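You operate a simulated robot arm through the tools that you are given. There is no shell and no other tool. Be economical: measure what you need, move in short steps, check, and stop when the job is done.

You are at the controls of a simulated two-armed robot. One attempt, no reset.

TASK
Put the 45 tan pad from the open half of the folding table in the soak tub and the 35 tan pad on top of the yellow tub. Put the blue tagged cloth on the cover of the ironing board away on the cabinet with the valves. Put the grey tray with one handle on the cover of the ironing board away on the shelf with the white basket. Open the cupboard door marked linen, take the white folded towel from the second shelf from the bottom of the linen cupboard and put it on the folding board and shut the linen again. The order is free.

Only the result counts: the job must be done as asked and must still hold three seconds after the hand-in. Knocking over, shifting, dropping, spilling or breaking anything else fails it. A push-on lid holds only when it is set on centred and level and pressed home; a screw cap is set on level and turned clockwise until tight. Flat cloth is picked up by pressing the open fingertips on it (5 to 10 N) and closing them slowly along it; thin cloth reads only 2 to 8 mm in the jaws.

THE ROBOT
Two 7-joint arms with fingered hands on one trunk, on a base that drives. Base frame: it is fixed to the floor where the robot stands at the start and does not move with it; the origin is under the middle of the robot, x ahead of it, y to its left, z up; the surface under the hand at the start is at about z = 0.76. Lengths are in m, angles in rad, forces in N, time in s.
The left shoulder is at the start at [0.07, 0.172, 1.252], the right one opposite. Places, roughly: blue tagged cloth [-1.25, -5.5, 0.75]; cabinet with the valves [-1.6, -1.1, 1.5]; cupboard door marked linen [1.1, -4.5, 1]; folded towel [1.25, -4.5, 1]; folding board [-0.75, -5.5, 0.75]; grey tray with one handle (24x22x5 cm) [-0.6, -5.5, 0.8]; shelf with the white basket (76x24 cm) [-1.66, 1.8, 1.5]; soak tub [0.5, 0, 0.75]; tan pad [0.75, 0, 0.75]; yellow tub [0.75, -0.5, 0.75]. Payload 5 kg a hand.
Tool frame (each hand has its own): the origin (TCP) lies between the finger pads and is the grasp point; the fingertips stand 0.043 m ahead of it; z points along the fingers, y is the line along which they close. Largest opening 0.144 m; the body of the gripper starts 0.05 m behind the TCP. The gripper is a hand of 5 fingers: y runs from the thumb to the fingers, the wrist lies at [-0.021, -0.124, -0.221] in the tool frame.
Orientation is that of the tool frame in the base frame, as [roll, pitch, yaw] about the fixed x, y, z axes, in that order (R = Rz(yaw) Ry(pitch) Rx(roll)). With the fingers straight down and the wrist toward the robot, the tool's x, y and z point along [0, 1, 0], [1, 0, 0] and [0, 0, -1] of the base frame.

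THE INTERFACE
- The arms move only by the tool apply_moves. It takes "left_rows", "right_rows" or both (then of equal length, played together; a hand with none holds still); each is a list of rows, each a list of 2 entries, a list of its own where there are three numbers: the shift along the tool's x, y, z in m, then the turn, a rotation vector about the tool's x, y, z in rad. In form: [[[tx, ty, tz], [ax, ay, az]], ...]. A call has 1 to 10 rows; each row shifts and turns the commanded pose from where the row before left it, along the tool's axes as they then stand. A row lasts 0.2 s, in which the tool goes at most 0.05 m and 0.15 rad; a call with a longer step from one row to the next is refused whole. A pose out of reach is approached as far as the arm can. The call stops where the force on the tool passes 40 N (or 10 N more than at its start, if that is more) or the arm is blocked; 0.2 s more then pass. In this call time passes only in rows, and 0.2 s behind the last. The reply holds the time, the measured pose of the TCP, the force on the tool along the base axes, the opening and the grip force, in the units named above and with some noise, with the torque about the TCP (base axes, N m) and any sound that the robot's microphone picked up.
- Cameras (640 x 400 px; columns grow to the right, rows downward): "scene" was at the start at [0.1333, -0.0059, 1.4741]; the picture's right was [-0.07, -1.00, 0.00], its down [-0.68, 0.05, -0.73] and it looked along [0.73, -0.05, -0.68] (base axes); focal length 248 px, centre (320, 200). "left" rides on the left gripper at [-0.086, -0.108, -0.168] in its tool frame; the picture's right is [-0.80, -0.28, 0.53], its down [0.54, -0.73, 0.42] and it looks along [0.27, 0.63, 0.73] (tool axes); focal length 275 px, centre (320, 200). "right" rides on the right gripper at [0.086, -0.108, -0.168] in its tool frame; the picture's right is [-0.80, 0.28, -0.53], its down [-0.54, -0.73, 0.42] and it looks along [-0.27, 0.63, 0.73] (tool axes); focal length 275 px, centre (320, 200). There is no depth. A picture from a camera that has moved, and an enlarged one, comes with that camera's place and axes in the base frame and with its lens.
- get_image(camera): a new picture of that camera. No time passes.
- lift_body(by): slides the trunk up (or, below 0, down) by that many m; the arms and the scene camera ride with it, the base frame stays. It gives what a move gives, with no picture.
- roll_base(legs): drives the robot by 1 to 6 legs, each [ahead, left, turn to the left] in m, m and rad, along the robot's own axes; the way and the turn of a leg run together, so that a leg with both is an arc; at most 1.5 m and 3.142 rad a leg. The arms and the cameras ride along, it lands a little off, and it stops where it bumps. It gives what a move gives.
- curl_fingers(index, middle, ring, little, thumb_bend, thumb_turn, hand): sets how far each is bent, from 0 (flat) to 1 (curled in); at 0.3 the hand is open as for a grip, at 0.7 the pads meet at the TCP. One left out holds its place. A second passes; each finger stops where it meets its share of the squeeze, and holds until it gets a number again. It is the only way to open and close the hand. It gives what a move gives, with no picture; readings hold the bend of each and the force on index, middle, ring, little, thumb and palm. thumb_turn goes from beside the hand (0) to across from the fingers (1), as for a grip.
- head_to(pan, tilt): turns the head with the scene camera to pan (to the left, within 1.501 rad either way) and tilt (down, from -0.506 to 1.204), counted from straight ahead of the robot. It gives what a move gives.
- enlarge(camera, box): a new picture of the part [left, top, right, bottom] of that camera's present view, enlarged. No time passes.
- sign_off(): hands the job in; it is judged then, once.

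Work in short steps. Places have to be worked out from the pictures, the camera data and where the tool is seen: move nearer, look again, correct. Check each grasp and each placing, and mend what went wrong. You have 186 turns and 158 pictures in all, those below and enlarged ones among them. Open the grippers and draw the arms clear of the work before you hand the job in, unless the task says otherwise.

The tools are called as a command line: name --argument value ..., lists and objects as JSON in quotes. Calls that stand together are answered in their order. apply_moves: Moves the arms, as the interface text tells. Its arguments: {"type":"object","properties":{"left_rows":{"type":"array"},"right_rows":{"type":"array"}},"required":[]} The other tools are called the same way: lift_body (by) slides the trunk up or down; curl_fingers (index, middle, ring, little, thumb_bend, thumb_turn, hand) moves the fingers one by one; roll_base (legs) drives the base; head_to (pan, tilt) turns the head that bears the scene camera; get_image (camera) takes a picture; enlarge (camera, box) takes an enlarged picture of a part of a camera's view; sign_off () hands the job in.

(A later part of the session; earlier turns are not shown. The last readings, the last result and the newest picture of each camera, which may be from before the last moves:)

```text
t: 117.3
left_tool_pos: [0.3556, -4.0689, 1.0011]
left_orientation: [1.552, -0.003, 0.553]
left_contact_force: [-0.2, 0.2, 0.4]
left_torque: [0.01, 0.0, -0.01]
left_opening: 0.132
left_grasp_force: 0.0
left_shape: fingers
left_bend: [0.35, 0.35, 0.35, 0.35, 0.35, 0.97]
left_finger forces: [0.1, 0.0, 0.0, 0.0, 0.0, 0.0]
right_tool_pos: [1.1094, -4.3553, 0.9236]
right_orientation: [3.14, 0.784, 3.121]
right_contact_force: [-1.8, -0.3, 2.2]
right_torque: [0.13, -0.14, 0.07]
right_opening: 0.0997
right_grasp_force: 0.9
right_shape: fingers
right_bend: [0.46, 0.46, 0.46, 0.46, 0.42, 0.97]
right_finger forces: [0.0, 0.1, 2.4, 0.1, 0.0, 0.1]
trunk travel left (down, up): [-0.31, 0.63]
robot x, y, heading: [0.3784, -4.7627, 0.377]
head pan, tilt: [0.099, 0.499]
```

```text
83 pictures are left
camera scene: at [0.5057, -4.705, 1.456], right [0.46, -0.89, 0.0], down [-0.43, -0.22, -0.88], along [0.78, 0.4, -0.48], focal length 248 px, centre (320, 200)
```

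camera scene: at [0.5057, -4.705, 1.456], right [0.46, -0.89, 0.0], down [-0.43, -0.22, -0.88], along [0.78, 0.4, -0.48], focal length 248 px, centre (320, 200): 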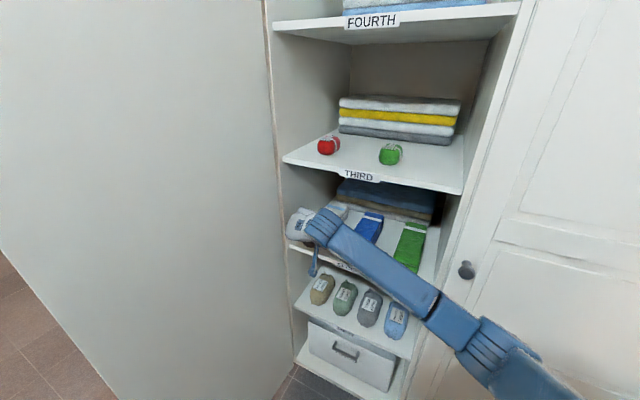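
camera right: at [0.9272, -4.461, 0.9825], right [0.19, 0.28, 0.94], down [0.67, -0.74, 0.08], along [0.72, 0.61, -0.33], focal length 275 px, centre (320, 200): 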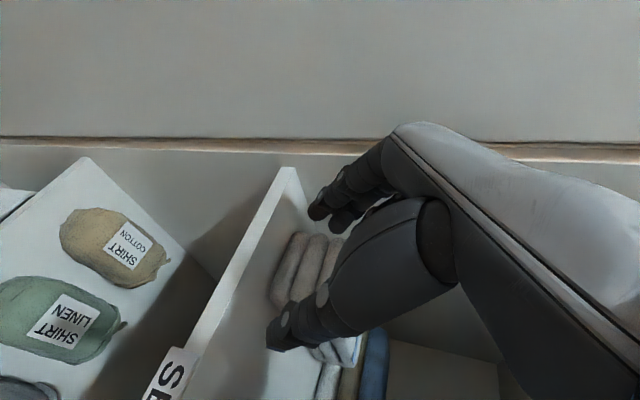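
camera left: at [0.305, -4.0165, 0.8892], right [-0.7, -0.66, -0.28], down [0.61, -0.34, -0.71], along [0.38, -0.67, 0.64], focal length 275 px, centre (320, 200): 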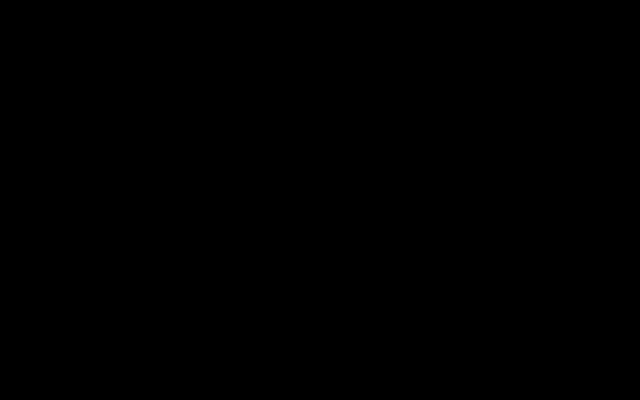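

The ring finger touches the towel's front corner. I back up 2 cm, open the fingers a little, and go in again with the hand slightly left.

apply_moves --right_rows '[[[0.014, 0, -0.014], [0, 0, 0]]]'

curl_fingers --hand "right" --index 0.4 --middle 0.4 --ring 0.38 --little 0.38 --thumb_bend 0.38

apply_moves --right_rows '[[[-0.0142, 0.002, 0.0142], [0, 0, 0]], [[-0.0142, 0, 0.0142], [0, 0, 0]], [[-0.0142, 0, 0.0142], [0, 0, 0]], [[-0.0142, 0, 0.0142], [0, 0, 0]]]'

get_image --camera "right"

```text
t: 117.7
left_tool_pos: [0.3545, -4.0681, 1.0]
left_orientation: [1.552, -0.004, 0.552]
left_contact_force: [0.0, 0.7, 0.0]
left_torque: [0.0, -0.04, 0.02]
left_opening: 0.1321
left_grasp_force: 0.1
left_shape: fingers
left_bend: [0.35, 0.35, 0.35, 0.35, 0.35, 0.97]
left_finger forces: [0.0, 0.1, 0.0, 0.1, 0.0, 0.1]
right_tool_pos: [1.0897, -4.356, 0.9251]
right_orientation: [3.139, 0.785, 3.121]
right_contact_force: [-0.5, -0.5, 1.0]
right_torque: [0.02, -0.05, 0.02]
right_opening: 0.1001
right_grasp_force: 0.2
right_shape: fingers
right_bend: [0.46, 0.46, 0.46, 0.46, 0.42, 0.97]
right_finger forces: [0.1, 0.0, 0.1, 0.1, 0.1, 0.0]
trunk travel left (down, up): [-0.31, 0.63]
robot x, y, heading: [0.373, -4.768, 0.376]
head pan, tilt: [0.099, 0.499]
```

```text
t: 118.7
left_tool_pos: [0.3556, -4.0672, 1.0006]
left_orientation: [1.553, -0.003, 0.55]
left_contact_force: [-0.3, 0.2, 0.9]
left_torque: [-0.01, 0.04, 0.0]
left_opening: 0.1321
left_grasp_force: 0.1
left_shape: fingers
left_bend: [0.35, 0.35, 0.35, 0.35, 0.35, 0.97]
left_finger forces: [0.0, 0.0, 0.0, 0.0, 0.0, 0.1]
right_tool_pos: [1.0893, -4.355, 0.924]
right_orientation: [3.139, 0.784, 3.119]
right_contact_force: [1.1, 0.2, 0.4]
right_torque: [0.0, 0.02, 0.01]
right_opening: 0.1176
right_grasp_force: 0.0
right_shape: fingers
right_bend: [0.4, 0.4, 0.38, 0.38, 0.38, 0.97]
right_finger forces: [0.0, 0.1, 0.0, 0.0, 0.0, 0.1]
trunk travel left (down, up): [-0.31, 0.63]
robot x, y, heading: [0.377, -4.7684, 0.376]
head pan, tilt: [0.099, 0.499]
```

```text
t: 119.7
left_tool_pos: [0.3554, -4.0677, 0.9993]
left_orientation: [1.552, -0.003, 0.552]
left_contact_force: [0.8, 0.2, 0.2]
left_torque: [0.01, 0.02, -0.02]
left_opening: 0.1318
left_grasp_force: 0.0
left_shape: fingers
left_bend: [0.35, 0.35, 0.35, 0.35, 0.35, 0.97]
left_finger forces: [0.0, 0.0, 0.1, 0.0, 0.1, 0.0]
right_tool_pos: [1.1706, -4.3555, 0.9246]
right_orientation: [3.14, 0.785, 3.118]
right_contact_force: [-0.6, 0.5, -0.9]
right_torque: [0.01, 0.01, 0.03]
right_opening: 0.1182
right_grasp_force: 0.1
right_shape: fingers
right_bend: [0.4, 0.4, 0.38, 0.38, 0.38, 0.97]
right_finger forces: [0.3, 0.0, 0.1, 0.0, 0.1, 0.0]
trunk travel left (down, up): [-0.31, 0.63]
robot x, y, heading: [0.3802, -4.7674, 0.381]
head pan, tilt: [0.099, 0.499]
```

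```text
82 pictures are left
camera right: at [0.9878, -4.4615, 0.983], right [0.19, 0.28, 0.94], down [0.67, -0.74, 0.08], along [0.72, 0.61, -0.33], focal length 275 px, centre (320, 200)
```

right: 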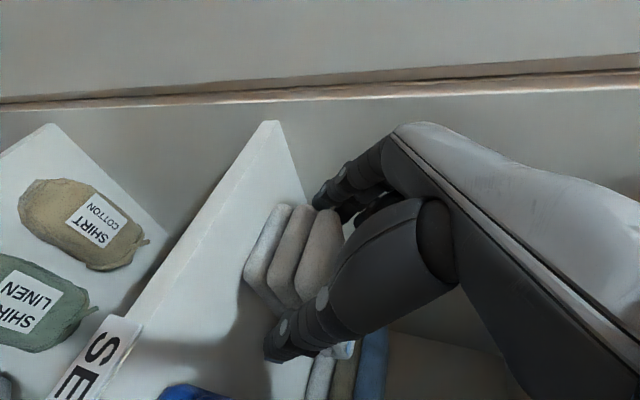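

The hand straddles the towel freely. In another 7 cm.

apply_moves --right_rows '[[[-0.0142, 0, 0.0142], [0, 0, 0]], [[-0.0142, 0, 0.0142], [0, 0, 0]], [[-0.0142, 0, 0.0142], [0, 0, 0]], [[-0.005, 0, 0.0085], [0, 0, 0]]]'

get_image --camera "right"

get_image --camera "scene"

```text
t: 120.7
left_tool_pos: [0.3549, -4.0675, 1.0]
left_orientation: [1.553, -0.003, 0.55]
left_contact_force: [-0.6, -0.4, -0.9]
left_torque: [0.0, 0.04, 0.02]
left_opening: 0.1323
left_grasp_force: 0.1
left_shape: fingers
left_bend: [0.35, 0.35, 0.35, 0.35, 0.35, 0.97]
left_finger forces: [0.0, 0.1, 0.0, 0.0, 0.0, 0.0]
right_tool_pos: [1.2393, -4.3571, 0.9238]
right_orientation: [3.139, 0.786, 3.119]
right_contact_force: [-0.5, 1.3, -0.8]
right_torque: [-0.02, -0.01, 0.01]
right_opening: 0.1184
right_grasp_force: 0.1
right_shape: fingers
right_bend: [0.4, 0.4, 0.38, 0.38, 0.38, 0.97]
right_finger forces: [0.5, 0.0, 0.0, 0.1, 0.0, 0.0]
trunk travel left (down, up): [-0.31, 0.63]
robot x, y, heading: [0.3782, -4.768, 0.377]
head pan, tilt: [0.099, 0.499]
```

```text
81 pictures are left
camera right: at [1.0565, -4.4622, 0.9816], right [0.19, 0.28, 0.94], down [0.67, -0.74, 0.08], along [0.72, 0.61, -0.33], focal length 275 px, centre (320, 200)
```

right: 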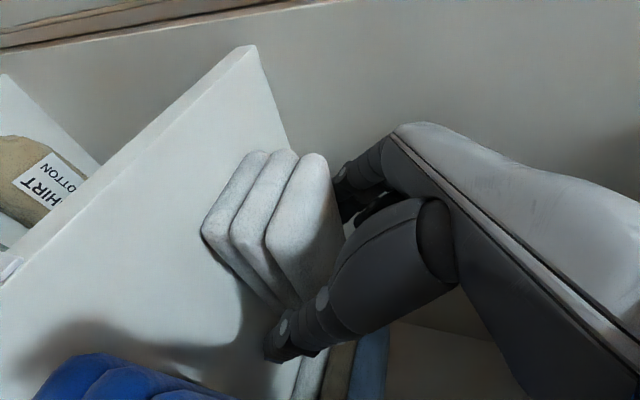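

```text
80 pictures are left
camera scene: at [0.5057, -4.7049, 1.4559], right [0.46, -0.89, 0.0], down [-0.43, -0.22, -0.88], along [0.78, 0.4, -0.48], focal length 248 px, centre (320, 200)
```

scene: 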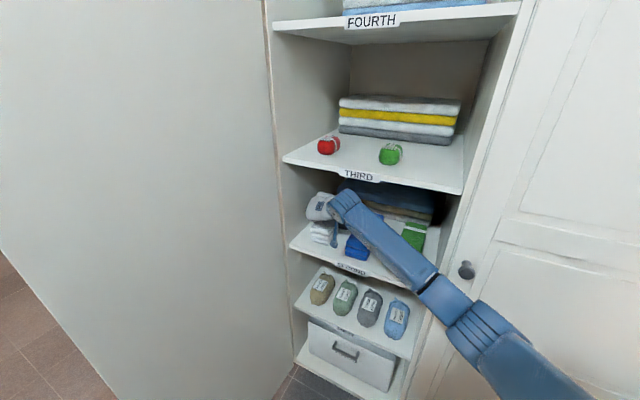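

Well placed mid-towel. I lower 6 mm and close.

apply_moves --right_rows '[[[0.0042, 0, 0.0042], [0, 0, 0]]]'

curl_fingers --hand "right" --index 0.62 --middle 0.62 --ring 0.62 --little 0.6 --thumb_bend 0.62

get_image --camera "right"

```text
t: 121.1
left_tool_pos: [0.3566, -4.0673, 1.0003]
left_orientation: [1.553, -0.003, 0.55]
left_contact_force: [0.5, -0.3, 0.6]
left_torque: [0.0, 0.02, 0.0]
left_opening: 0.132
left_grasp_force: 0.0
left_shape: fingers
left_bend: [0.35, 0.35, 0.35, 0.35, 0.35, 0.97]
left_finger forces: [0.0, 0.1, 0.0, 0.1, 0.0, 0.1]
right_tool_pos: [1.2388, -4.3568, 0.9186]
right_orientation: [3.137, 0.787, 3.116]
right_contact_force: [-0.3, 1.5, 3.3]
right_torque: [0.1, 0.05, -0.02]
right_opening: 0.1187
right_grasp_force: 1.4
right_shape: fingers
right_bend: [0.4, 0.4, 0.38, 0.38, 0.38, 0.97]
right_finger forces: [2.6, 0.0, 0.1, 0.0, 0.1, 0.0]
trunk travel left (down, up): [-0.31, 0.63]
robot x, y, heading: [0.3802, -4.7666, 0.38]
head pan, tilt: [0.099, 0.499]
```

```text
t: 122.1
left_tool_pos: [0.3542, -4.0673, 1.0009]
left_orientation: [1.552, -0.004, 0.551]
left_contact_force: [0.0, 0.6, -0.4]
left_torque: [-0.04, 0.04, 0.01]
left_opening: 0.1321
left_grasp_force: 0.0
left_shape: fingers
left_bend: [0.35, 0.35, 0.35, 0.35, 0.35, 0.97]
left_finger forces: [0.0, 0.0, 0.0, 0.0, 0.1, 0.0]
right_tool_pos: [1.238, -4.3591, 0.9182]
right_orientation: [3.138, 0.786, 3.118]
right_contact_force: [0.5, 0.6, 7.1]
right_torque: [0.27, -0.43, 0.49]
right_opening: 0.0879
right_grasp_force: 31.7
right_shape: fingers
right_bend: [0.48, 0.5, 0.5, 0.6, 0.52, 0.96]
right_finger forces: [13.3, 9.4, 9.0, 0.0, 31.4, 0.0]
trunk travel left (down, up): [-0.31, 0.63]
robot x, y, heading: [0.3762, -4.7671, 0.378]
head pan, tilt: [0.099, 0.499]
```

```text
79 pictures are left
camera right: at [1.056, -4.4626, 0.9765], right [0.19, 0.28, 0.94], down [0.67, -0.74, 0.08], along [0.72, 0.61, -0.33], focal length 275 px, centre (320, 200)
```

right: 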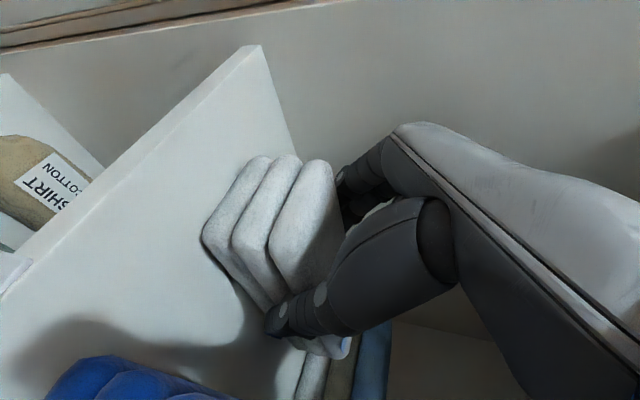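

Gripped at 31 N. I lift 2.5 cm and check that the towel follows.

apply_moves --right_rows '[[[-0.007, 0, -0.007], [0, 0, 0]], [[-0.011, 0, -0.011], [0, 0, 0]]]'

get_image --camera "right"

enlarge --camera "scene" --box '[260, 150, 460, 290]'

```text
t: 122.7
left_tool_pos: [0.3551, -4.0686, 0.9994]
left_orientation: [1.551, -0.004, 0.547]
left_contact_force: [-0.5, -0.8, 0.2]
left_torque: [0.01, 0.01, -0.02]
left_opening: 0.1319
left_grasp_force: 0.0
left_shape: fingers
left_bend: [0.35, 0.35, 0.35, 0.35, 0.35, 0.97]
left_finger forces: [0.0, 0.1, 0.0, 0.0, 0.1, 0.0]
right_tool_pos: [1.2386, -4.3585, 0.9434]
right_orientation: [3.14, 0.786, 3.119]
right_contact_force: [-0.3, -0.1, -2.6]
right_torque: [0.01, 0.08, -0.01]
right_opening: 0.0875
right_grasp_force: 29.3
right_shape: fingers
right_bend: [0.48, 0.51, 0.53, 0.6, 0.53, 0.95]
right_finger forces: [15.0, 8.4, 7.4, 0.0, 27.9, 0.0]
trunk travel left (down, up): [-0.31, 0.63]
robot x, y, heading: [0.3774, -4.7654, 0.378]
head pan, tilt: [0.099, 0.499]
```

```text
78 pictures are left
camera right: at [1.0562, -4.4634, 1.0014], right [0.19, 0.28, 0.94], down [0.67, -0.74, 0.08], along [0.72, 0.61, -0.33], focal length 275 px, centre (320, 200)
```

right: 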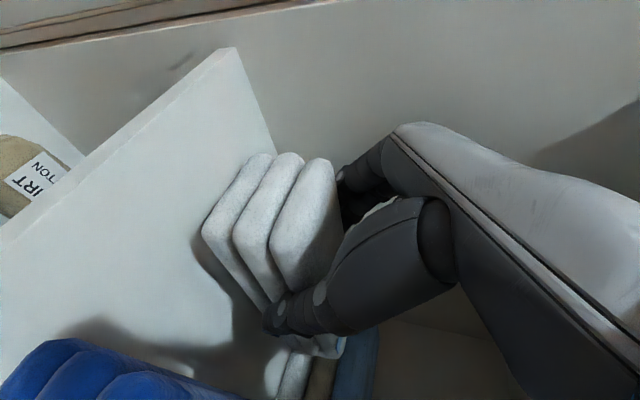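

```text
2.86 times, centred on (360, 220) of scene
camera zoom: at [0.5052, -4.705, 1.4559], right [0.46, -0.89, 0.0], down [-0.42, -0.22, -0.88], along [0.78, 0.4, -0.48], focal length 708 px, centre (206, 143)
```

zoom: 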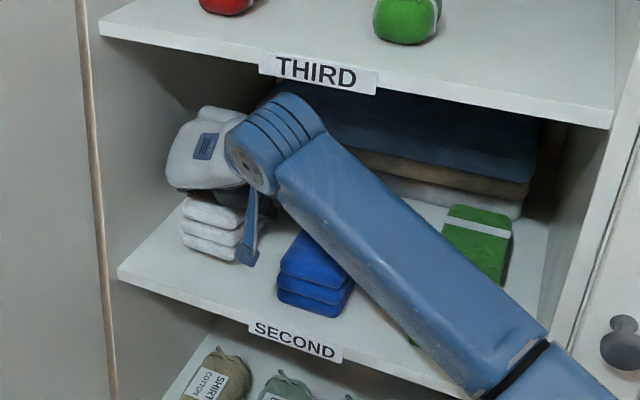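

The towel is lifted. I withdraw straight out 0.3 m.

apply_moves --right_rows '[[[0.0283, 0, -0.0283], [0, 0, 0]], [[0.0283, 0, -0.0283], [0, 0, 0]], [[0.0283, 0, -0.0283], [0, 0, 0]], [[0.0283, 0, -0.0283], [0, 0, 0]], [[0.0283, 0, -0.0283], [0, 0, 0]], [[0.0283, 0, -0.0283], [0, 0, 0]], [[0.0283, 0, -0.0283], [0, 0, 0]], [[0.0283, 0, -0.0283], [0, 0, 0]]]'

get_image --camera "scene"

```text
t: 124.5
left_tool_pos: [0.3548, -4.0684, 0.9993]
left_orientation: [1.552, -0.004, 0.548]
left_contact_force: [0.2, 0.2, 0.6]
left_torque: [-0.04, 0.01, 0.02]
left_opening: 0.1322
left_grasp_force: 0.0
left_shape: fingers
left_bend: [0.35, 0.35, 0.35, 0.35, 0.35, 0.97]
left_finger forces: [0.0, 0.0, 0.0, 0.0, 0.1, 0.0]
right_tool_pos: [0.9195, -4.3517, 0.9403]
right_orientation: [3.137, 0.786, 3.116]
right_contact_force: [-0.8, -0.1, -1.8]
right_torque: [-0.02, 0.08, -0.02]
right_opening: 0.0874
right_grasp_force: 28.9
right_shape: fingers
right_bend: [0.48, 0.51, 0.54, 0.6, 0.53, 0.95]
right_finger forces: [15.0, 8.5, 6.3, 0.1, 27.6, 0.0]
trunk travel left (down, up): [-0.31, 0.63]
robot x, y, heading: [0.3773, -4.7687, 0.378]
head pan, tilt: [0.099, 0.499]
```

```text
76 pictures are left
camera scene: at [0.5043, -4.7045, 1.4561], right [0.46, -0.89, 0.0], down [-0.42, -0.22, -0.88], along [0.78, 0.4, -0.48], focal length 248 px, centre (320, 200)
```

scene: 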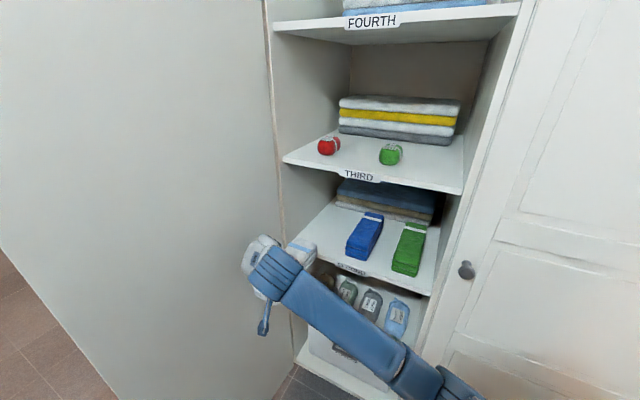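

Towel is out. I back the base away from the cupboard and turn to face it squarely.

roll_base --legs '[[-0.28, 0.11, 0], [0, 0, -0.378]]'

apply_moves --right_rows '[[[-0.0115, -0.038, 0.0115], [0, 0, 0]], [[-0.0115, -0.038, 0.0115], [0, 0, 0]], [[-0.0115, -0.038, 0.0115], [0, 0, 0]], [[-0.0115, -0.038, 0.0115], [0, 0, 0]], [[-0.0115, -0.038, 0.0115], [0, 0, 0]], [[-0.0115, -0.038, 0.0115], [0, 0, 0]], [[-0.0115, -0.038, 0.0115], [0, 0, 0]], [[-0.0115, -0.038, 0.0115], [0, 0, 0]], [[-0.0115, -0.038, 0.0115], [0, 0, 0]], [[-0.0115, -0.038, 0.0115], [0, 0, 0]]]'

head_to --pan 0.5 --tilt 0.6

get_image --camera "scene"

```text
t: 127.7
left_tool_pos: [0.319, -4.1134, 0.9987]
left_orientation: [1.55, -0.003, 0.167]
left_contact_force: [0.8, -1.0, 0.2]
left_torque: [-0.01, -0.02, 0.01]
left_opening: 0.132
left_grasp_force: 0.1
left_shape: fingers
left_bend: [0.35, 0.35, 0.35, 0.35, 0.35, 0.97]
left_finger forces: [0.0, 0.0, 0.1, 0.0, 0.0, 0.0]
right_tool_pos: [0.7361, -4.5861, 0.9397]
right_orientation: [3.139, 0.786, 2.734]
right_contact_force: [-0.3, 0.0, -3.3]
right_torque: [0.1, 0.11, 0.01]
right_opening: 0.0876
right_grasp_force: 28.5
right_shape: fingers
right_bend: [0.48, 0.51, 0.54, 0.6, 0.53, 0.95]
right_finger forces: [14.9, 8.3, 6.4, 0.0, 27.3, 0.0]
trunk travel left (down, up): [-0.31, 0.63]
robot x, y, heading: [0.0773, -4.7655, -0.006]
head pan, tilt: [0.099, 0.499]
```

```text
t: 129.9
left_tool_pos: [0.3179, -4.1132, 1.0007]
left_orientation: [1.554, -0.004, 0.168]
left_contact_force: [-0.5, -0.7, 0.1]
left_torque: [0.02, 0.02, 0.05]
left_opening: 0.1324
left_grasp_force: 0.0
left_shape: fingers
left_bend: [0.35, 0.35, 0.35, 0.35, 0.35, 0.97]
left_finger forces: [0.1, 0.0, 0.1, 0.0, 0.1, 0.1]
right_tool_pos: [0.7323, -5.0018, 0.9392]
right_orientation: [3.136, 0.785, 2.735]
right_contact_force: [0.1, -0.5, -2.3]
right_torque: [0.05, 0.1, 0.03]
right_opening: 0.0875
right_grasp_force: 28.6
right_shape: fingers
right_bend: [0.48, 0.51, 0.54, 0.6, 0.53, 0.95]
right_finger forces: [14.8, 8.5, 6.2, 0.1, 27.7, 0.0]
trunk travel left (down, up): [-0.31, 0.63]
robot x, y, heading: [0.0811, -4.7677, -0.001]
head pan, tilt: [0.099, 0.499]
```

```text
t: 130.7
left_tool_pos: [0.3172, -4.1127, 0.9999]
left_orientation: [1.553, -0.003, 0.165]
left_contact_force: [0.8, -0.3, 0.2]
left_torque: [0.0, 0.03, 0.0]
left_opening: 0.132
left_grasp_force: 0.0
left_shape: fingers
left_bend: [0.35, 0.35, 0.35, 0.35, 0.35, 0.97]
left_finger forces: [0.1, 0.0, 0.0, 0.1, 0.0, 0.0]
right_tool_pos: [0.733, -5.0006, 0.9393]
right_orientation: [3.139, 0.785, 2.737]
right_contact_force: [0.9, -0.1, -2.4]
right_torque: [0.05, 0.11, -0.01]
right_opening: 0.0876
right_grasp_force: 27.9
right_shape: fingers
right_bend: [0.48, 0.51, 0.54, 0.6, 0.53, 0.95]
right_finger forces: [14.9, 8.5, 6.2, 0.0, 27.8, 0.1]
trunk travel left (down, up): [-0.31, 0.63]
robot x, y, heading: [0.0807, -4.7717, -0.006]
head pan, tilt: [0.499, 0.6]
```

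```text
75 pictures are left
camera scene: at [0.2067, -4.7264, 1.4469], right [0.47, -0.88, 0.0], down [-0.5, -0.27, -0.83], along [0.73, 0.39, -0.56], focal length 248 px, centre (320, 200)
```

scene: 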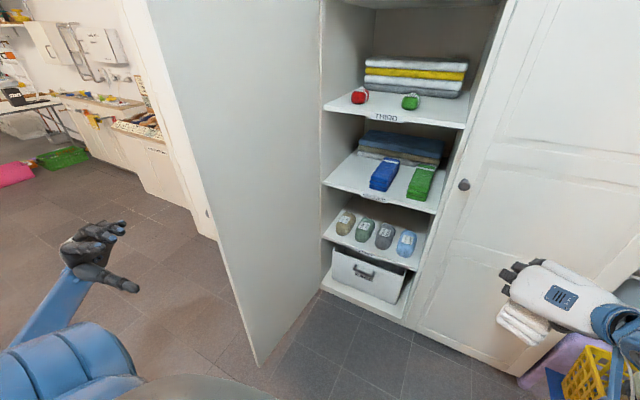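

The door stands at 90°, edge at (0.56,-4.19). I shift the base left 0.12 and bring the left hand forward along the door's outer face, pointing ahead.

roll_base --legs '[[0, 0.12, 0]]'

apply_moves --left_rows '[[[0.0444, 0, 0.0074], [0, 0.145, 0]], [[0.0429, 0, 0.0137], [0, 0.145, 0]], [[0.0404, 0, 0.0198], [0, 0.145, 0]], [[0.0371, 0, 0.0254], [0, 0.145, 0]], [[0.0331, 0, 0.0305], [0, 0.145, 0]], [[0.0283, 0, 0.035], [0, 0.145, 0]], [[0.023, 0, 0.0387], [0, 0.145, 0]], [[0.0171, 0, 0.0416], [0, 0.145, 0]]]'

get_image --camera "scene"

```text
t: 132.0
left_tool_pos: [0.32, -3.9941, 1.0006]
left_orientation: [1.551, -0.003, 0.165]
left_contact_force: [-0.2, 0.3, -1.3]
left_torque: [-0.03, -0.03, 0.0]
left_opening: 0.1317
left_grasp_force: 0.0
left_shape: fingers
left_bend: [0.35, 0.35, 0.35, 0.35, 0.35, 0.97]
left_finger forces: [0.0, 0.1, 0.0, 0.1, 0.0, 0.1]
right_tool_pos: [0.7342, -4.8829, 0.9392]
right_orientation: [3.139, 0.786, 2.735]
right_contact_force: [0.1, 0.0, -1.0]
right_torque: [0.07, 0.1, 0.02]
right_opening: 0.0872
right_grasp_force: 28.0
right_shape: fingers
right_bend: [0.48, 0.51, 0.54, 0.6, 0.53, 0.95]
right_finger forces: [14.9, 8.6, 6.2, 0.0, 27.7, 0.0]
trunk travel left (down, up): [-0.31, 0.63]
robot x, y, heading: [0.08, -4.645, -0.007]
head pan, tilt: [0.499, 0.6]
```

```text
t: 133.8
left_tool_pos: [0.6819, -3.9942, 1.0016]
left_orientation: [1.563, 0.014, 1.329]
left_contact_force: [0.0, -0.3, 1.0]
left_torque: [0.0, -0.01, -0.02]
left_opening: 0.1319
left_grasp_force: 0.1
left_shape: fingers
left_bend: [0.35, 0.35, 0.35, 0.35, 0.35, 0.98]
left_finger forces: [0.0, 0.1, 0.0, 0.0, 0.0, 0.1]
right_tool_pos: [0.7345, -4.8827, 0.9369]
right_orientation: [3.139, 0.783, 2.734]
right_contact_force: [0.3, 1.1, -2.3]
right_torque: [0.02, 0.12, 0.0]
right_opening: 0.0872
right_grasp_force: 28.5
right_shape: fingers
right_bend: [0.48, 0.51, 0.54, 0.6, 0.53, 0.95]
right_finger forces: [14.9, 8.6, 6.1, 0.0, 27.6, 0.0]
trunk travel left (down, up): [-0.31, 0.63]
robot x, y, heading: [0.075, -4.6508, -0.001]
head pan, tilt: [0.499, 0.6]
```

```text
74 pictures are left
camera scene: at [0.209, -4.6081, 1.4467], right [0.47, -0.88, 0.0], down [-0.5, -0.27, -0.82], along [0.73, 0.39, -0.57], focal length 248 px, centre (320, 200)
```

scene: 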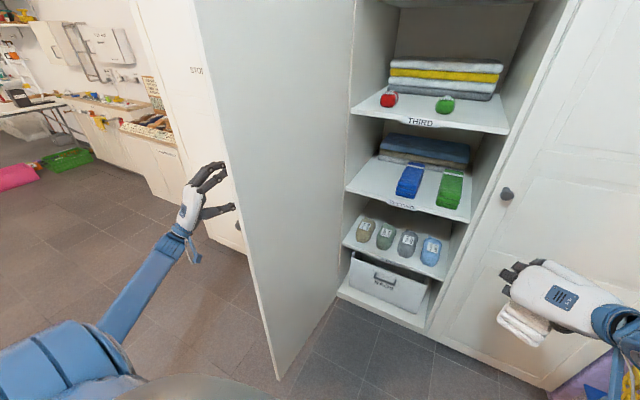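

The left hand is outside the door. I push toward -y to start it swinging shut.

apply_moves --left_rows '[[[-0.0437, 0, 0.0108], [0, 0, 0]], [[-0.0437, 0, 0.0108], [0, 0, 0]], [[-0.035, 0, 0.009], [0, 0, 0]], [[-0.035, 0, 0.009], [0, 0, 0]], [[-0.035, 0, 0.009], [0, 0, 0]], [[-0.035, 0, 0.009], [0, 0, 0]], [[-0.035, 0, 0.009], [0, 0, 0]], [[-0.035, 0, 0.009], [0, 0, 0]]]'

get_image --camera "scene"

```text
t: 135.6
left_tool_pos: [0.6828, -4.3039, 1.0085]
left_orientation: [1.562, 0.013, 1.325]
left_contact_force: [0.0, -0.8, 0.0]
left_torque: [0.06, -0.02, 0.06]
left_opening: 0.1318
left_grasp_force: 0.1
left_shape: fingers
left_bend: [0.35, 0.35, 0.35, 0.35, 0.35, 0.97]
left_finger forces: [0.1, 0.1, 0.0, 0.0, 0.0, 0.0]
right_tool_pos: [0.7334, -4.884, 0.9381]
right_orientation: [3.139, 0.787, 2.736]
right_contact_force: [0.3, -0.6, -1.2]
right_torque: [0.1, 0.11, 0.02]
right_opening: 0.0873
right_grasp_force: 28.4
right_shape: fingers
right_bend: [0.48, 0.51, 0.54, 0.6, 0.53, 0.95]
right_finger forces: [14.9, 8.5, 6.0, 0.0, 27.5, 0.1]
trunk travel left (down, up): [-0.31, 0.63]
robot x, y, heading: [0.0787, -4.6512, -0.004]
head pan, tilt: [0.499, 0.6]
```

```text
73 pictures are left
camera scene: at [0.2075, -4.6088, 1.4469], right [0.47, -0.88, 0.0], down [-0.5, -0.27, -0.83], along [0.73, 0.39, -0.56], focal length 248 px, centre (320, 200)
```

scene: 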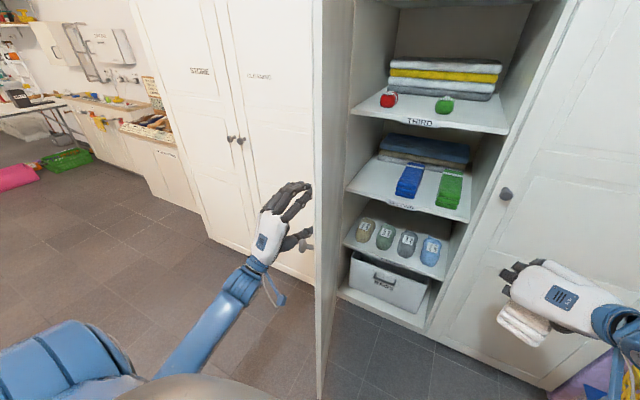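

The door swings. I keep pushing right and slightly forward.

apply_moves --left_rows '[[[-0.037, 0, 0.018], [0, 0, 0]], [[-0.037, 0, 0.018], [0, 0, 0]], [[-0.037, 0, 0.018], [0, 0, 0]], [[-0.037, 0, 0.018], [0, 0, 0]], [[-0.037, 0, 0.018], [0, 0, 0]], [[-0.035, 0, 0.02], [0, 0, 0]]]'

get_image --camera "scene"

```text
t: 137.0
left_tool_pos: [0.7356, -4.5406, 1.0124]
left_orientation: [1.561, 0.014, 1.33]
left_contact_force: [0.0, -0.2, -0.2]
left_torque: [0.03, -0.01, -0.01]
left_opening: 0.1325
left_grasp_force: 0.0
left_shape: fingers
left_bend: [0.35, 0.35, 0.35, 0.35, 0.35, 0.98]
left_finger forces: [0.0, 0.0, 0.0, 0.0, 0.1, 0.0]
right_tool_pos: [0.7341, -4.884, 0.9384]
right_orientation: [3.139, 0.783, 2.735]
right_contact_force: [0.3, -1.1, -2.3]
right_torque: [0.06, 0.07, 0.03]
right_opening: 0.0871
right_grasp_force: 28.8
right_shape: fingers
right_bend: [0.48, 0.51, 0.54, 0.6, 0.53, 0.95]
right_finger forces: [15.0, 8.5, 5.9, 0.0, 27.4, 0.0]
trunk travel left (down, up): [-0.31, 0.63]
robot x, y, heading: [0.0805, -4.651, -0.004]
head pan, tilt: [0.499, 0.6]
```

```text
72 pictures are left
camera scene: at [0.2081, -4.6091, 1.4468], right [0.47, -0.88, 0.0], down [-0.5, -0.27, -0.82], along [0.73, 0.39, -0.57], focal length 248 px, centre (320, 200)
```

scene: 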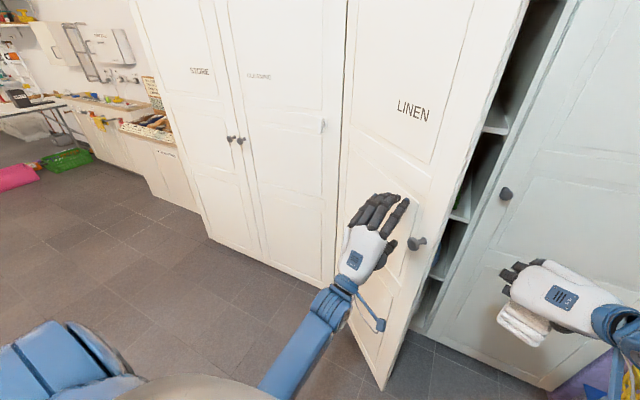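

Only about 35° left. Now I push forward with the fingertips.

apply_moves --left_rows '[[[0.002, 0, 0.041], [0, 0, 0]], [[0.002, 0, 0.041], [0, 0, 0]], [[0.002, 0, 0.041], [0, 0, 0]], [[0.002, 0, 0.041], [0, 0, 0]], [[0.002, 0, 0.041], [0, 0, 0]], [[0.002, 0, 0.041], [0, 0, 0]], [[0.002, 0, 0.03], [0, 0, 0]]]'

get_image --camera "scene"

```text
t: 138.6
left_tool_pos: [1.0088, -4.5928, 1.0161]
left_orientation: [1.562, 0.015, 1.326]
left_contact_force: [-0.1, 0.5, 0.0]
left_torque: [0.0, -0.07, -0.03]
left_opening: 0.1326
left_grasp_force: 0.1
left_shape: fingers
left_bend: [0.35, 0.35, 0.35, 0.35, 0.35, 0.97]
left_finger forces: [0.1, 0.1, 0.1, 0.0, 0.0, 0.0]
right_tool_pos: [0.7342, -4.8828, 0.9388]
right_orientation: [3.136, 0.783, 2.733]
right_contact_force: [0.0, -0.6, -3.4]
right_torque: [0.07, 0.15, -0.02]
right_opening: 0.0875
right_grasp_force: 28.4
right_shape: fingers
right_bend: [0.48, 0.51, 0.54, 0.6, 0.53, 0.95]
right_finger forces: [15.0, 8.4, 5.9, 0.0, 27.5, 0.1]
trunk travel left (down, up): [-0.31, 0.63]
robot x, y, heading: [0.0818, -4.6477, -0.002]
head pan, tilt: [0.499, 0.6]
```

```text
71 pictures are left
camera scene: at [0.2084, -4.6079, 1.4468], right [0.47, -0.88, 0.0], down [-0.5, -0.27, -0.82], along [0.73, 0.39, -0.57], focal length 248 px, centre (320, 200)
```

scene: 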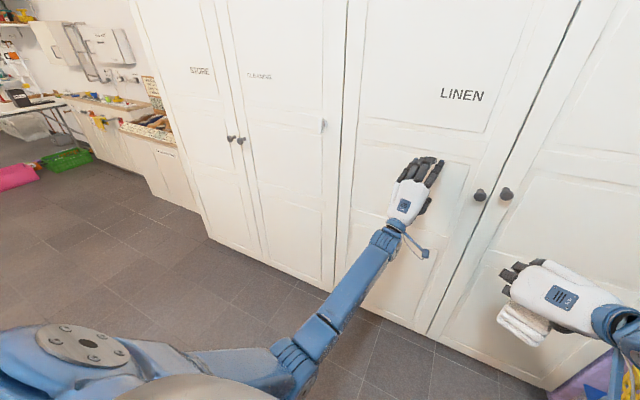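

Nearly closed. I push the last few centimetres until it bears against the frame.

apply_moves --left_rows '[[[0.001, 0, 0.015], [0, 0, 0]], [[0.001, 0, 0.012], [0, 0, 0]], [[0.001, 0, 0.01], [0, 0, 0]], [[0, 0, 0.008], [0, 0, 0]], [[0, 0, 0.008], [0, 0, 0]]]'

enlarge --camera "scene" --box '[320, 0, 620, 340]'

```text
t: 139.4
left_tool_pos: [1.037, -4.5987, 1.0165]
left_orientation: [1.554, 0.013, 1.328]
left_contact_force: [-26.9, 4.4, -3.0]
left_torque: [-0.34, -2.06, 0.74]
left_opening: 0.1326
left_grasp_force: 14.1
left_shape: fingers
left_bend: [0.35, 0.34, 0.34, 0.35, 0.35, 0.97]
left_finger forces: [0.0, 14.8, 12.2, 0.1, 0.0, 0.0]
right_tool_pos: [0.7328, -4.8822, 0.939]
right_orientation: [3.14, 0.785, 2.737]
right_contact_force: [0.1, 0.2, -2.5]
right_torque: [0.07, 0.16, 0.0]
right_opening: 0.0876
right_grasp_force: 28.0
right_shape: fingers
right_bend: [0.48, 0.51, 0.54, 0.6, 0.53, 0.95]
right_finger forces: [14.9, 8.5, 5.9, 0.0, 27.5, 0.1]
trunk travel left (down, up): [-0.31, 0.63]
robot x, y, heading: [0.0797, -4.6499, -0.008]
head pan, tilt: [0.499, 0.6]
stopped in row 4 (left hand): the force on the tool passed its limit at 46 N (the readings are from after the stop); the commanded pose is now the measured one
```

```text
1.18 times, centred on (470, 170) of scene
camera zoom: at [0.2058, -4.6074, 1.447], right [0.47, -0.88, 0.0], down [-0.5, -0.27, -0.83], along [0.73, 0.39, -0.56], focal length 292 px, centre (144, 235)
```

zoom: 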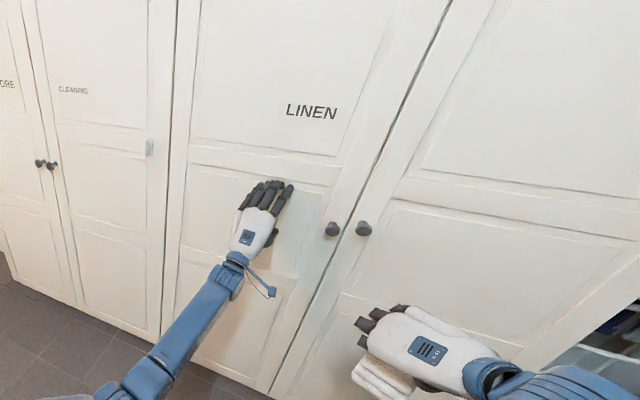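

The door is shut against its stop. I withdraw the left hand and rotate it back to point down.

apply_moves --left_rows '[[[0, 0, -0.045], [0, 0, 0]], [[0, 0, -0.045], [0, 0, 0]], [[0, 0, -0.045], [0, 0, 0]], [[0, 0, -0.045], [0, 0, 0]], [[0, 0, -0.045], [0, 0, 0]], [[0, 0, -0.045], [0, 0, 0]]]'

apply_moves --left_rows '[[[0, 0, 0], [0.148, 0, 0]], [[0, 0, 0], [0.148, 0, 0]], [[0, 0, 0], [0.148, 0, 0]], [[0, 0, 0], [0.148, 0, 0]], [[0, 0, 0], [0.148, 0, 0]], [[0, 0, 0], [0.148, 0, 0]], [[0, 0, 0], [0.148, 0, 0]], [[0, 0, 0], [0.148, 0, 0]], [[0, 0, 0], [0.148, 0, 0]], [[0, 0, 0], [0.148, 0, 0]]]'

roll_base --legs '[[-0.35, 0, 0]]'

get_image --camera "scene"

```text
t: 140.8
left_tool_pos: [0.7765, -4.5315, 1.0127]
left_orientation: [1.556, 0.015, 1.327]
left_contact_force: [-1.4, 0.0, 0.1]
left_torque: [0.03, 0.01, 0.05]
left_opening: 0.1327
left_grasp_force: 0.1
left_shape: fingers
left_bend: [0.35, 0.35, 0.35, 0.35, 0.35, 0.97]
left_finger forces: [0.1, 0.0, 0.0, 0.0, 0.0, 0.1]
right_tool_pos: [0.7328, -4.8826, 0.9392]
right_orientation: [3.138, 0.787, 2.734]
right_contact_force: [-0.7, 0.3, -1.8]
right_torque: [0.04, 0.1, -0.02]
right_opening: 0.087
right_grasp_force: 28.4
right_shape: fingers
right_bend: [0.48, 0.51, 0.54, 0.6, 0.53, 0.95]
right_finger forces: [14.8, 8.4, 5.9, 0.1, 27.4, 0.0]
trunk travel left (down, up): [-0.31, 0.63]
robot x, y, heading: [0.0774, -4.6485, -0.006]
head pan, tilt: [0.499, 0.6]
```

```text
t: 143.0
left_tool_pos: [0.7768, -4.5332, 1.0108]
left_orientation: [3.04, 0.015, 1.327]
left_contact_force: [0.7, -0.2, -1.2]
left_torque: [0.0, 0.03, 0.01]
left_opening: 0.1326
left_grasp_force: 0.0
left_shape: fingers
left_bend: [0.35, 0.35, 0.35, 0.35, 0.35, 0.97]
left_finger forces: [0.0, 0.0, 0.1, 0.0, 0.0, 0.1]
right_tool_pos: [0.7347, -4.8815, 0.9385]
right_orientation: [3.138, 0.784, 2.735]
right_contact_force: [0.0, 0.2, -2.5]
right_torque: [0.05, 0.12, 0.04]
right_opening: 0.0872
right_grasp_force: 28.6
right_shape: fingers
right_bend: [0.48, 0.51, 0.54, 0.6, 0.53, 0.95]
right_finger forces: [14.9, 8.5, 6.0, 0.0, 27.3, 0.0]
trunk travel left (down, up): [-0.31, 0.63]
robot x, y, heading: [0.0798, -4.6452, -0.007]
head pan, tilt: [0.499, 0.6]
```

```text
t: 145.2
left_tool_pos: [0.4329, -4.5347, 1.0122]
left_orientation: [3.035, 0.016, 1.32]
left_contact_force: [-1.0, 0.5, 0.0]
left_torque: [0.01, -0.02, 0.0]
left_opening: 0.1327
left_grasp_force: 0.1
left_shape: fingers
left_bend: [0.35, 0.35, 0.35, 0.35, 0.35, 0.97]
left_finger forces: [0.0, 0.1, 0.1, 0.1, 0.1, 0.1]
right_tool_pos: [0.3862, -4.8846, 0.9384]
right_orientation: [3.139, 0.784, 2.728]
right_contact_force: [0.0, 0.2, -1.7]
right_torque: [0.03, 0.11, -0.03]
right_opening: 0.0874
right_grasp_force: 28.5
right_shape: fingers
right_bend: [0.48, 0.51, 0.54, 0.6, 0.53, 0.95]
right_finger forces: [14.9, 8.4, 5.9, 0.0, 27.4, 0.1]
trunk travel left (down, up): [-0.31, 0.63]
robot x, y, heading: [-0.2654, -4.6467, -0.011]
head pan, tilt: [0.499, 0.6]
```

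```text
69 pictures are left
camera scene: at [-0.1377, -4.6055, 1.4469], right [0.47, -0.88, 0.0], down [-0.5, -0.26, -0.83], along [0.73, 0.39, -0.56], focal length 248 px, centre (320, 200)
```

scene: 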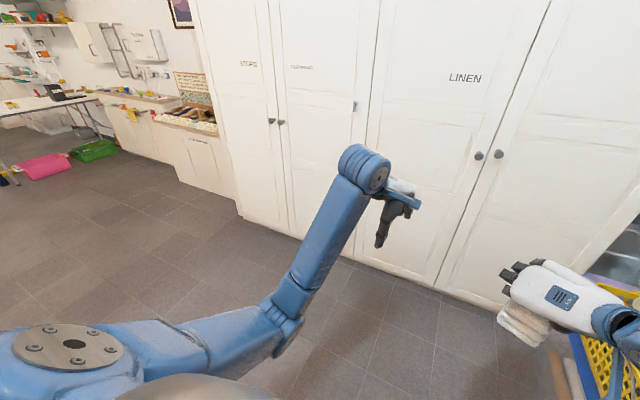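

Door closed. I back away to about (-0.85,-4.35) and turn to face the ironing board.

roll_base --legs '[[-0.6, 0.25, 0], [0, 0, -1.56]]'

head_to --pan 0 --tilt 0.6

get_image --camera "scene"

enlarge --camera "scene" --box '[200, 80, 520, 260]'

```text
t: 152.6
left_tool_pos: [-0.739, -5.0879, 1.0124]
left_orientation: [3.036, 0.015, -0.217]
left_contact_force: [-0.1, -0.7, 0.3]
left_torque: [0.02, -0.01, 0.02]
left_opening: 0.1324
left_grasp_force: 0.0
left_shape: fingers
left_bend: [0.35, 0.35, 0.35, 0.35, 0.35, 0.97]
left_finger forces: [0.1, 0.0, 0.0, 0.1, 0.1, 0.0]
right_tool_pos: [-1.0887, -5.054, 0.9398]
right_orientation: [3.14, 0.785, 1.193]
right_contact_force: [0.3, 0.2, -2.7]
right_torque: [0.19, -0.04, 0.01]
right_opening: 0.087
right_grasp_force: 28.0
right_shape: fingers
right_bend: [0.48, 0.51, 0.54, 0.6, 0.53, 0.95]
right_finger forces: [14.9, 8.1, 5.9, 0.1, 27.1, 0.0]
trunk travel left (down, up): [-0.31, 0.63]
robot x, y, heading: [-0.8747, -4.3926, -1.551]
head pan, tilt: [0.499, 0.6]
```

```text
t: 153.6
left_tool_pos: [-0.7384, -5.0872, 1.0122]
left_orientation: [3.038, 0.015, -0.215]
left_contact_force: [-0.4, 0.4, 0.4]
left_torque: [0.01, 0.0, 0.01]
left_opening: 0.1325
left_grasp_force: 0.0
left_shape: fingers
left_bend: [0.35, 0.35, 0.35, 0.35, 0.35, 0.97]
left_finger forces: [0.0, 0.1, 0.0, 0.0, 0.0, 0.0]
right_tool_pos: [-1.0892, -5.0546, 0.9393]
right_orientation: [3.136, 0.785, 1.188]
right_contact_force: [0.1, 0.2, -3.1]
right_torque: [0.1, -0.04, -0.01]
right_opening: 0.0874
right_grasp_force: 27.3
right_shape: fingers
right_bend: [0.48, 0.51, 0.54, 0.6, 0.53, 0.95]
right_finger forces: [14.9, 8.2, 5.8, 0.0, 27.2, 0.0]
trunk travel left (down, up): [-0.31, 0.63]
robot x, y, heading: [-0.8745, -4.3898, -1.543]
head pan, tilt: [0.0, 0.6]
```

```text
68 pictures are left
camera scene: at [-0.8702, -4.5319, 1.4468], right [-1.0, -0.02, 0.0], down [-0.01, 0.57, -0.82], along [0.02, -0.82, -0.57], focal length 248 px, centre (320, 200)
```

scene: 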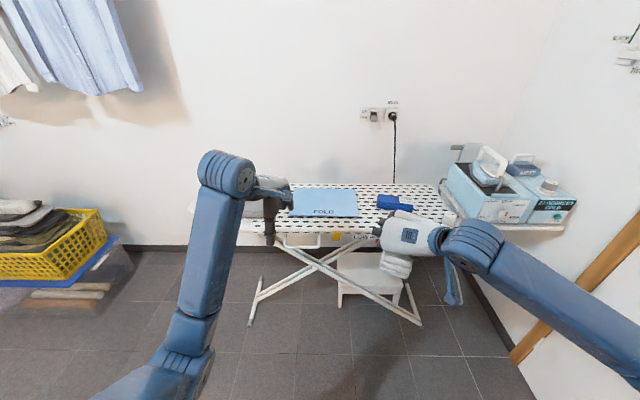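

```text
2.00 times, centred on (360, 170) of scene
camera zoom: at [-0.8702, -4.5319, 1.4468], right [-1.0, -0.02, 0.0], down [-0.01, 0.57, -0.82], along [0.02, -0.82, -0.57], focal length 496 px, centre (240, 260)
```

zoom: 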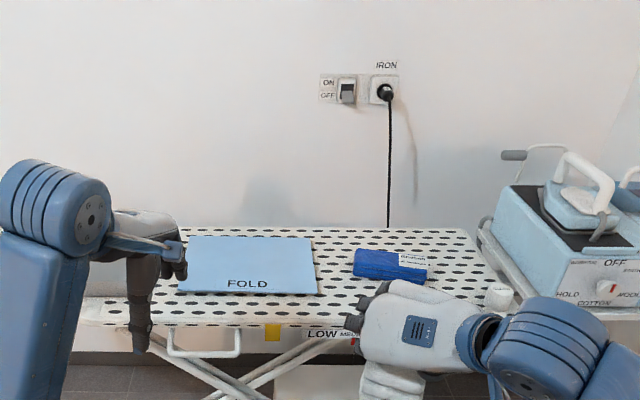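

FOLD board spans x -0.71…-1.02, y -5.38…-5.60. I move the left hand out to the left, yaw the towel diagonal so it fits, then drive forward 0.33 m.

apply_moves --left_rows '[[[0.045, 0, -0.008], [0.05, 0, 0]], [[0.045, 0, -0.008], [0.05, 0, 0]], [[0.045, 0, -0.008], [0, 0, 0]], [[0.045, 0, -0.008], [0, 0, 0]], [[0.045, 0, -0.008], [0, 0, 0]], [[0.045, 0, -0.008], [0, 0, 0]]]'

roll_base --legs '[[0.3, 0, -0.02]]'

get_image --camera "scene"

get_image --camera "right"

```text
t: 155.0
left_tool_pos: [-0.4715, -5.1446, 1.0552]
left_orientation: [3.137, 0.016, -0.215]
left_contact_force: [1.5, -0.2, -0.1]
left_torque: [-0.02, 0.07, -0.02]
left_opening: 0.1328
left_grasp_force: 0.0
left_shape: fingers
left_bend: [0.35, 0.35, 0.35, 0.35, 0.35, 0.98]
left_finger forces: [0.1, 0.0, 0.0, 0.1, 0.0, 0.1]
right_tool_pos: [-1.0881, -5.0541, 0.9379]
right_orientation: [3.141, 0.785, 1.191]
right_contact_force: [1.2, 0.2, -2.5]
right_torque: [0.11, -0.04, 0.01]
right_opening: 0.0869
right_grasp_force: 27.5
right_shape: fingers
right_bend: [0.48, 0.51, 0.54, 0.6, 0.53, 0.95]
right_finger forces: [14.8, 8.2, 5.8, 0.0, 27.0, 0.0]
trunk travel left (down, up): [-0.31, 0.63]
robot x, y, heading: [-0.8715, -4.3928, -1.552]
head pan, tilt: [0.0, 0.6]
```

```text
t: 157.0
left_tool_pos: [-0.4835, -5.4541, 1.0542]
left_orientation: [3.137, 0.015, -0.237]
left_contact_force: [0.6, -0.1, -1.1]
left_torque: [0.04, -0.01, -0.02]
left_opening: 0.1326
left_grasp_force: 0.2
left_shape: fingers
left_bend: [0.35, 0.35, 0.35, 0.35, 0.35, 0.98]
left_finger forces: [0.0, 0.0, 0.0, 0.0, 0.0, 0.0]
right_tool_pos: [-1.0979, -5.3513, 0.9376]
right_orientation: [3.139, 0.783, 1.171]
right_contact_force: [-0.7, 0.2, -2.0]
right_torque: [0.13, -0.05, 0.04]
right_opening: 0.0872
right_grasp_force: 28.3
right_shape: fingers
right_bend: [0.48, 0.51, 0.54, 0.6, 0.53, 0.95]
right_finger forces: [14.8, 8.2, 5.8, 0.1, 27.2, 0.1]
trunk travel left (down, up): [-0.31, 0.63]
robot x, y, heading: [-0.872, -4.6957, -1.571]
head pan, tilt: [0.0, 0.6]
```

```text
66 pictures are left
camera scene: at [-0.8692, -4.8346, 1.4468], right [-1.0, 0.0, 0.0], down [0.0, 0.57, -0.82], along [0.0, -0.82, -0.57], focal length 248 px, centre (320, 200)
```

scene: 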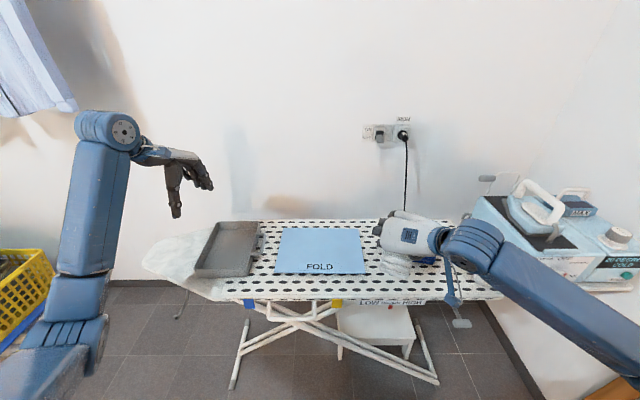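

```text
65 pictures are left
camera right: at [-1.1293, -5.1442, 0.997], right [0.19, -0.28, 0.94], down [-0.93, -0.35, 0.08], along [0.3, -0.89, -0.33], focal length 275 px, centre (320, 200)
```

right: 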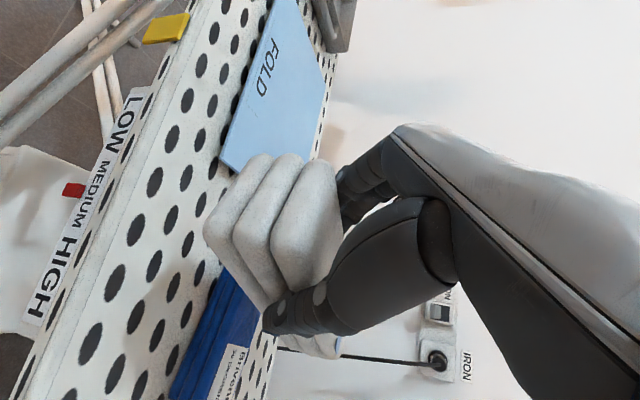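

I yaw the towel by -0.4 rad and bring it over the FOLD board centre (-0.872,-5.48).

apply_moves --right_rows '[[[0, 0, 0], [0.094, 0, 0.094]], [[0, 0, 0], [0.094, 0, 0.094]], [[0, 0, 0], [0.094, 0, 0.094]], [[0.0115, 0.0416, -0.0115], [0, 0, 0]], [[0.0115, 0.0416, -0.0115], [0, 0, 0]], [[0.0115, 0.0416, -0.0115], [0, 0, 0]], [[0.0115, 0.0416, -0.0115], [0, 0, 0]], [[0.0115, 0.0416, -0.0115], [0, 0, 0]], [[0.0115, 0.0416, -0.0115], [0, 0, 0]]]'

get_image --camera "scene"

get_image --camera "right"

```text
t: 159.0
left_tool_pos: [-0.4811, -5.4544, 1.0543]
left_orientation: [3.138, 0.018, -0.235]
left_contact_force: [0.4, -0.7, -0.2]
left_torque: [0.01, 0.05, -0.04]
left_opening: 0.1327
left_grasp_force: 0.0
left_shape: fingers
left_bend: [0.35, 0.35, 0.35, 0.35, 0.35, 0.98]
left_finger forces: [0.0, 0.1, 0.0, 0.0, 0.0, 0.0]
right_tool_pos: [-0.8511, -5.463, 0.9383]
right_orientation: [3.141, 0.785, 0.774]
right_contact_force: [0.3, -1.2, -3.5]
right_torque: [0.11, -0.05, -0.04]
right_opening: 0.0872
right_grasp_force: 28.3
right_shape: fingers
right_bend: [0.48, 0.51, 0.54, 0.6, 0.53, 0.95]
right_finger forces: [15.0, 8.3, 5.5, 0.0, 27.5, 0.0]
trunk travel left (down, up): [-0.31, 0.63]
robot x, y, heading: [-0.8645, -4.6933, -1.568]
head pan, tilt: [0.0, 0.6]
```

```text
64 pictures are left
camera scene: at [-0.8668, -4.8347, 1.4467], right [-1.0, 0.0, 0.0], down [0.0, 0.57, -0.82], along [0.0, -0.82, -0.57], focal length 248 px, centre (320, 200)
```

scene: 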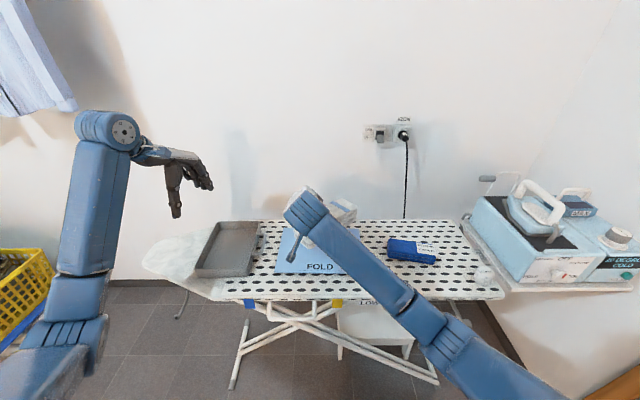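

```text
63 pictures are left
camera right: at [-0.7993, -5.2598, 0.9966], right [0.07, -0.33, 0.94], down [-1.0, 0.04, 0.08], along [-0.07, -0.94, -0.33], focal length 275 px, centre (320, 200)
```

right: 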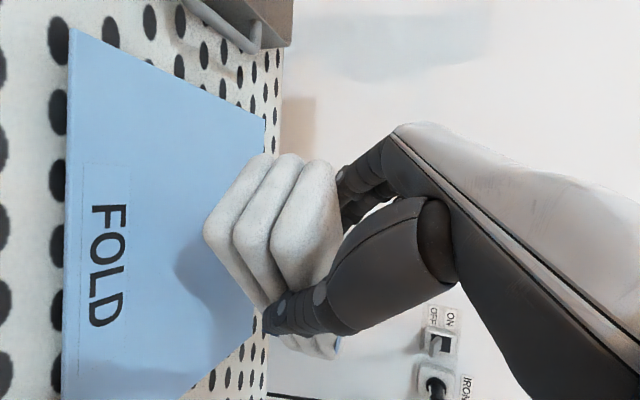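

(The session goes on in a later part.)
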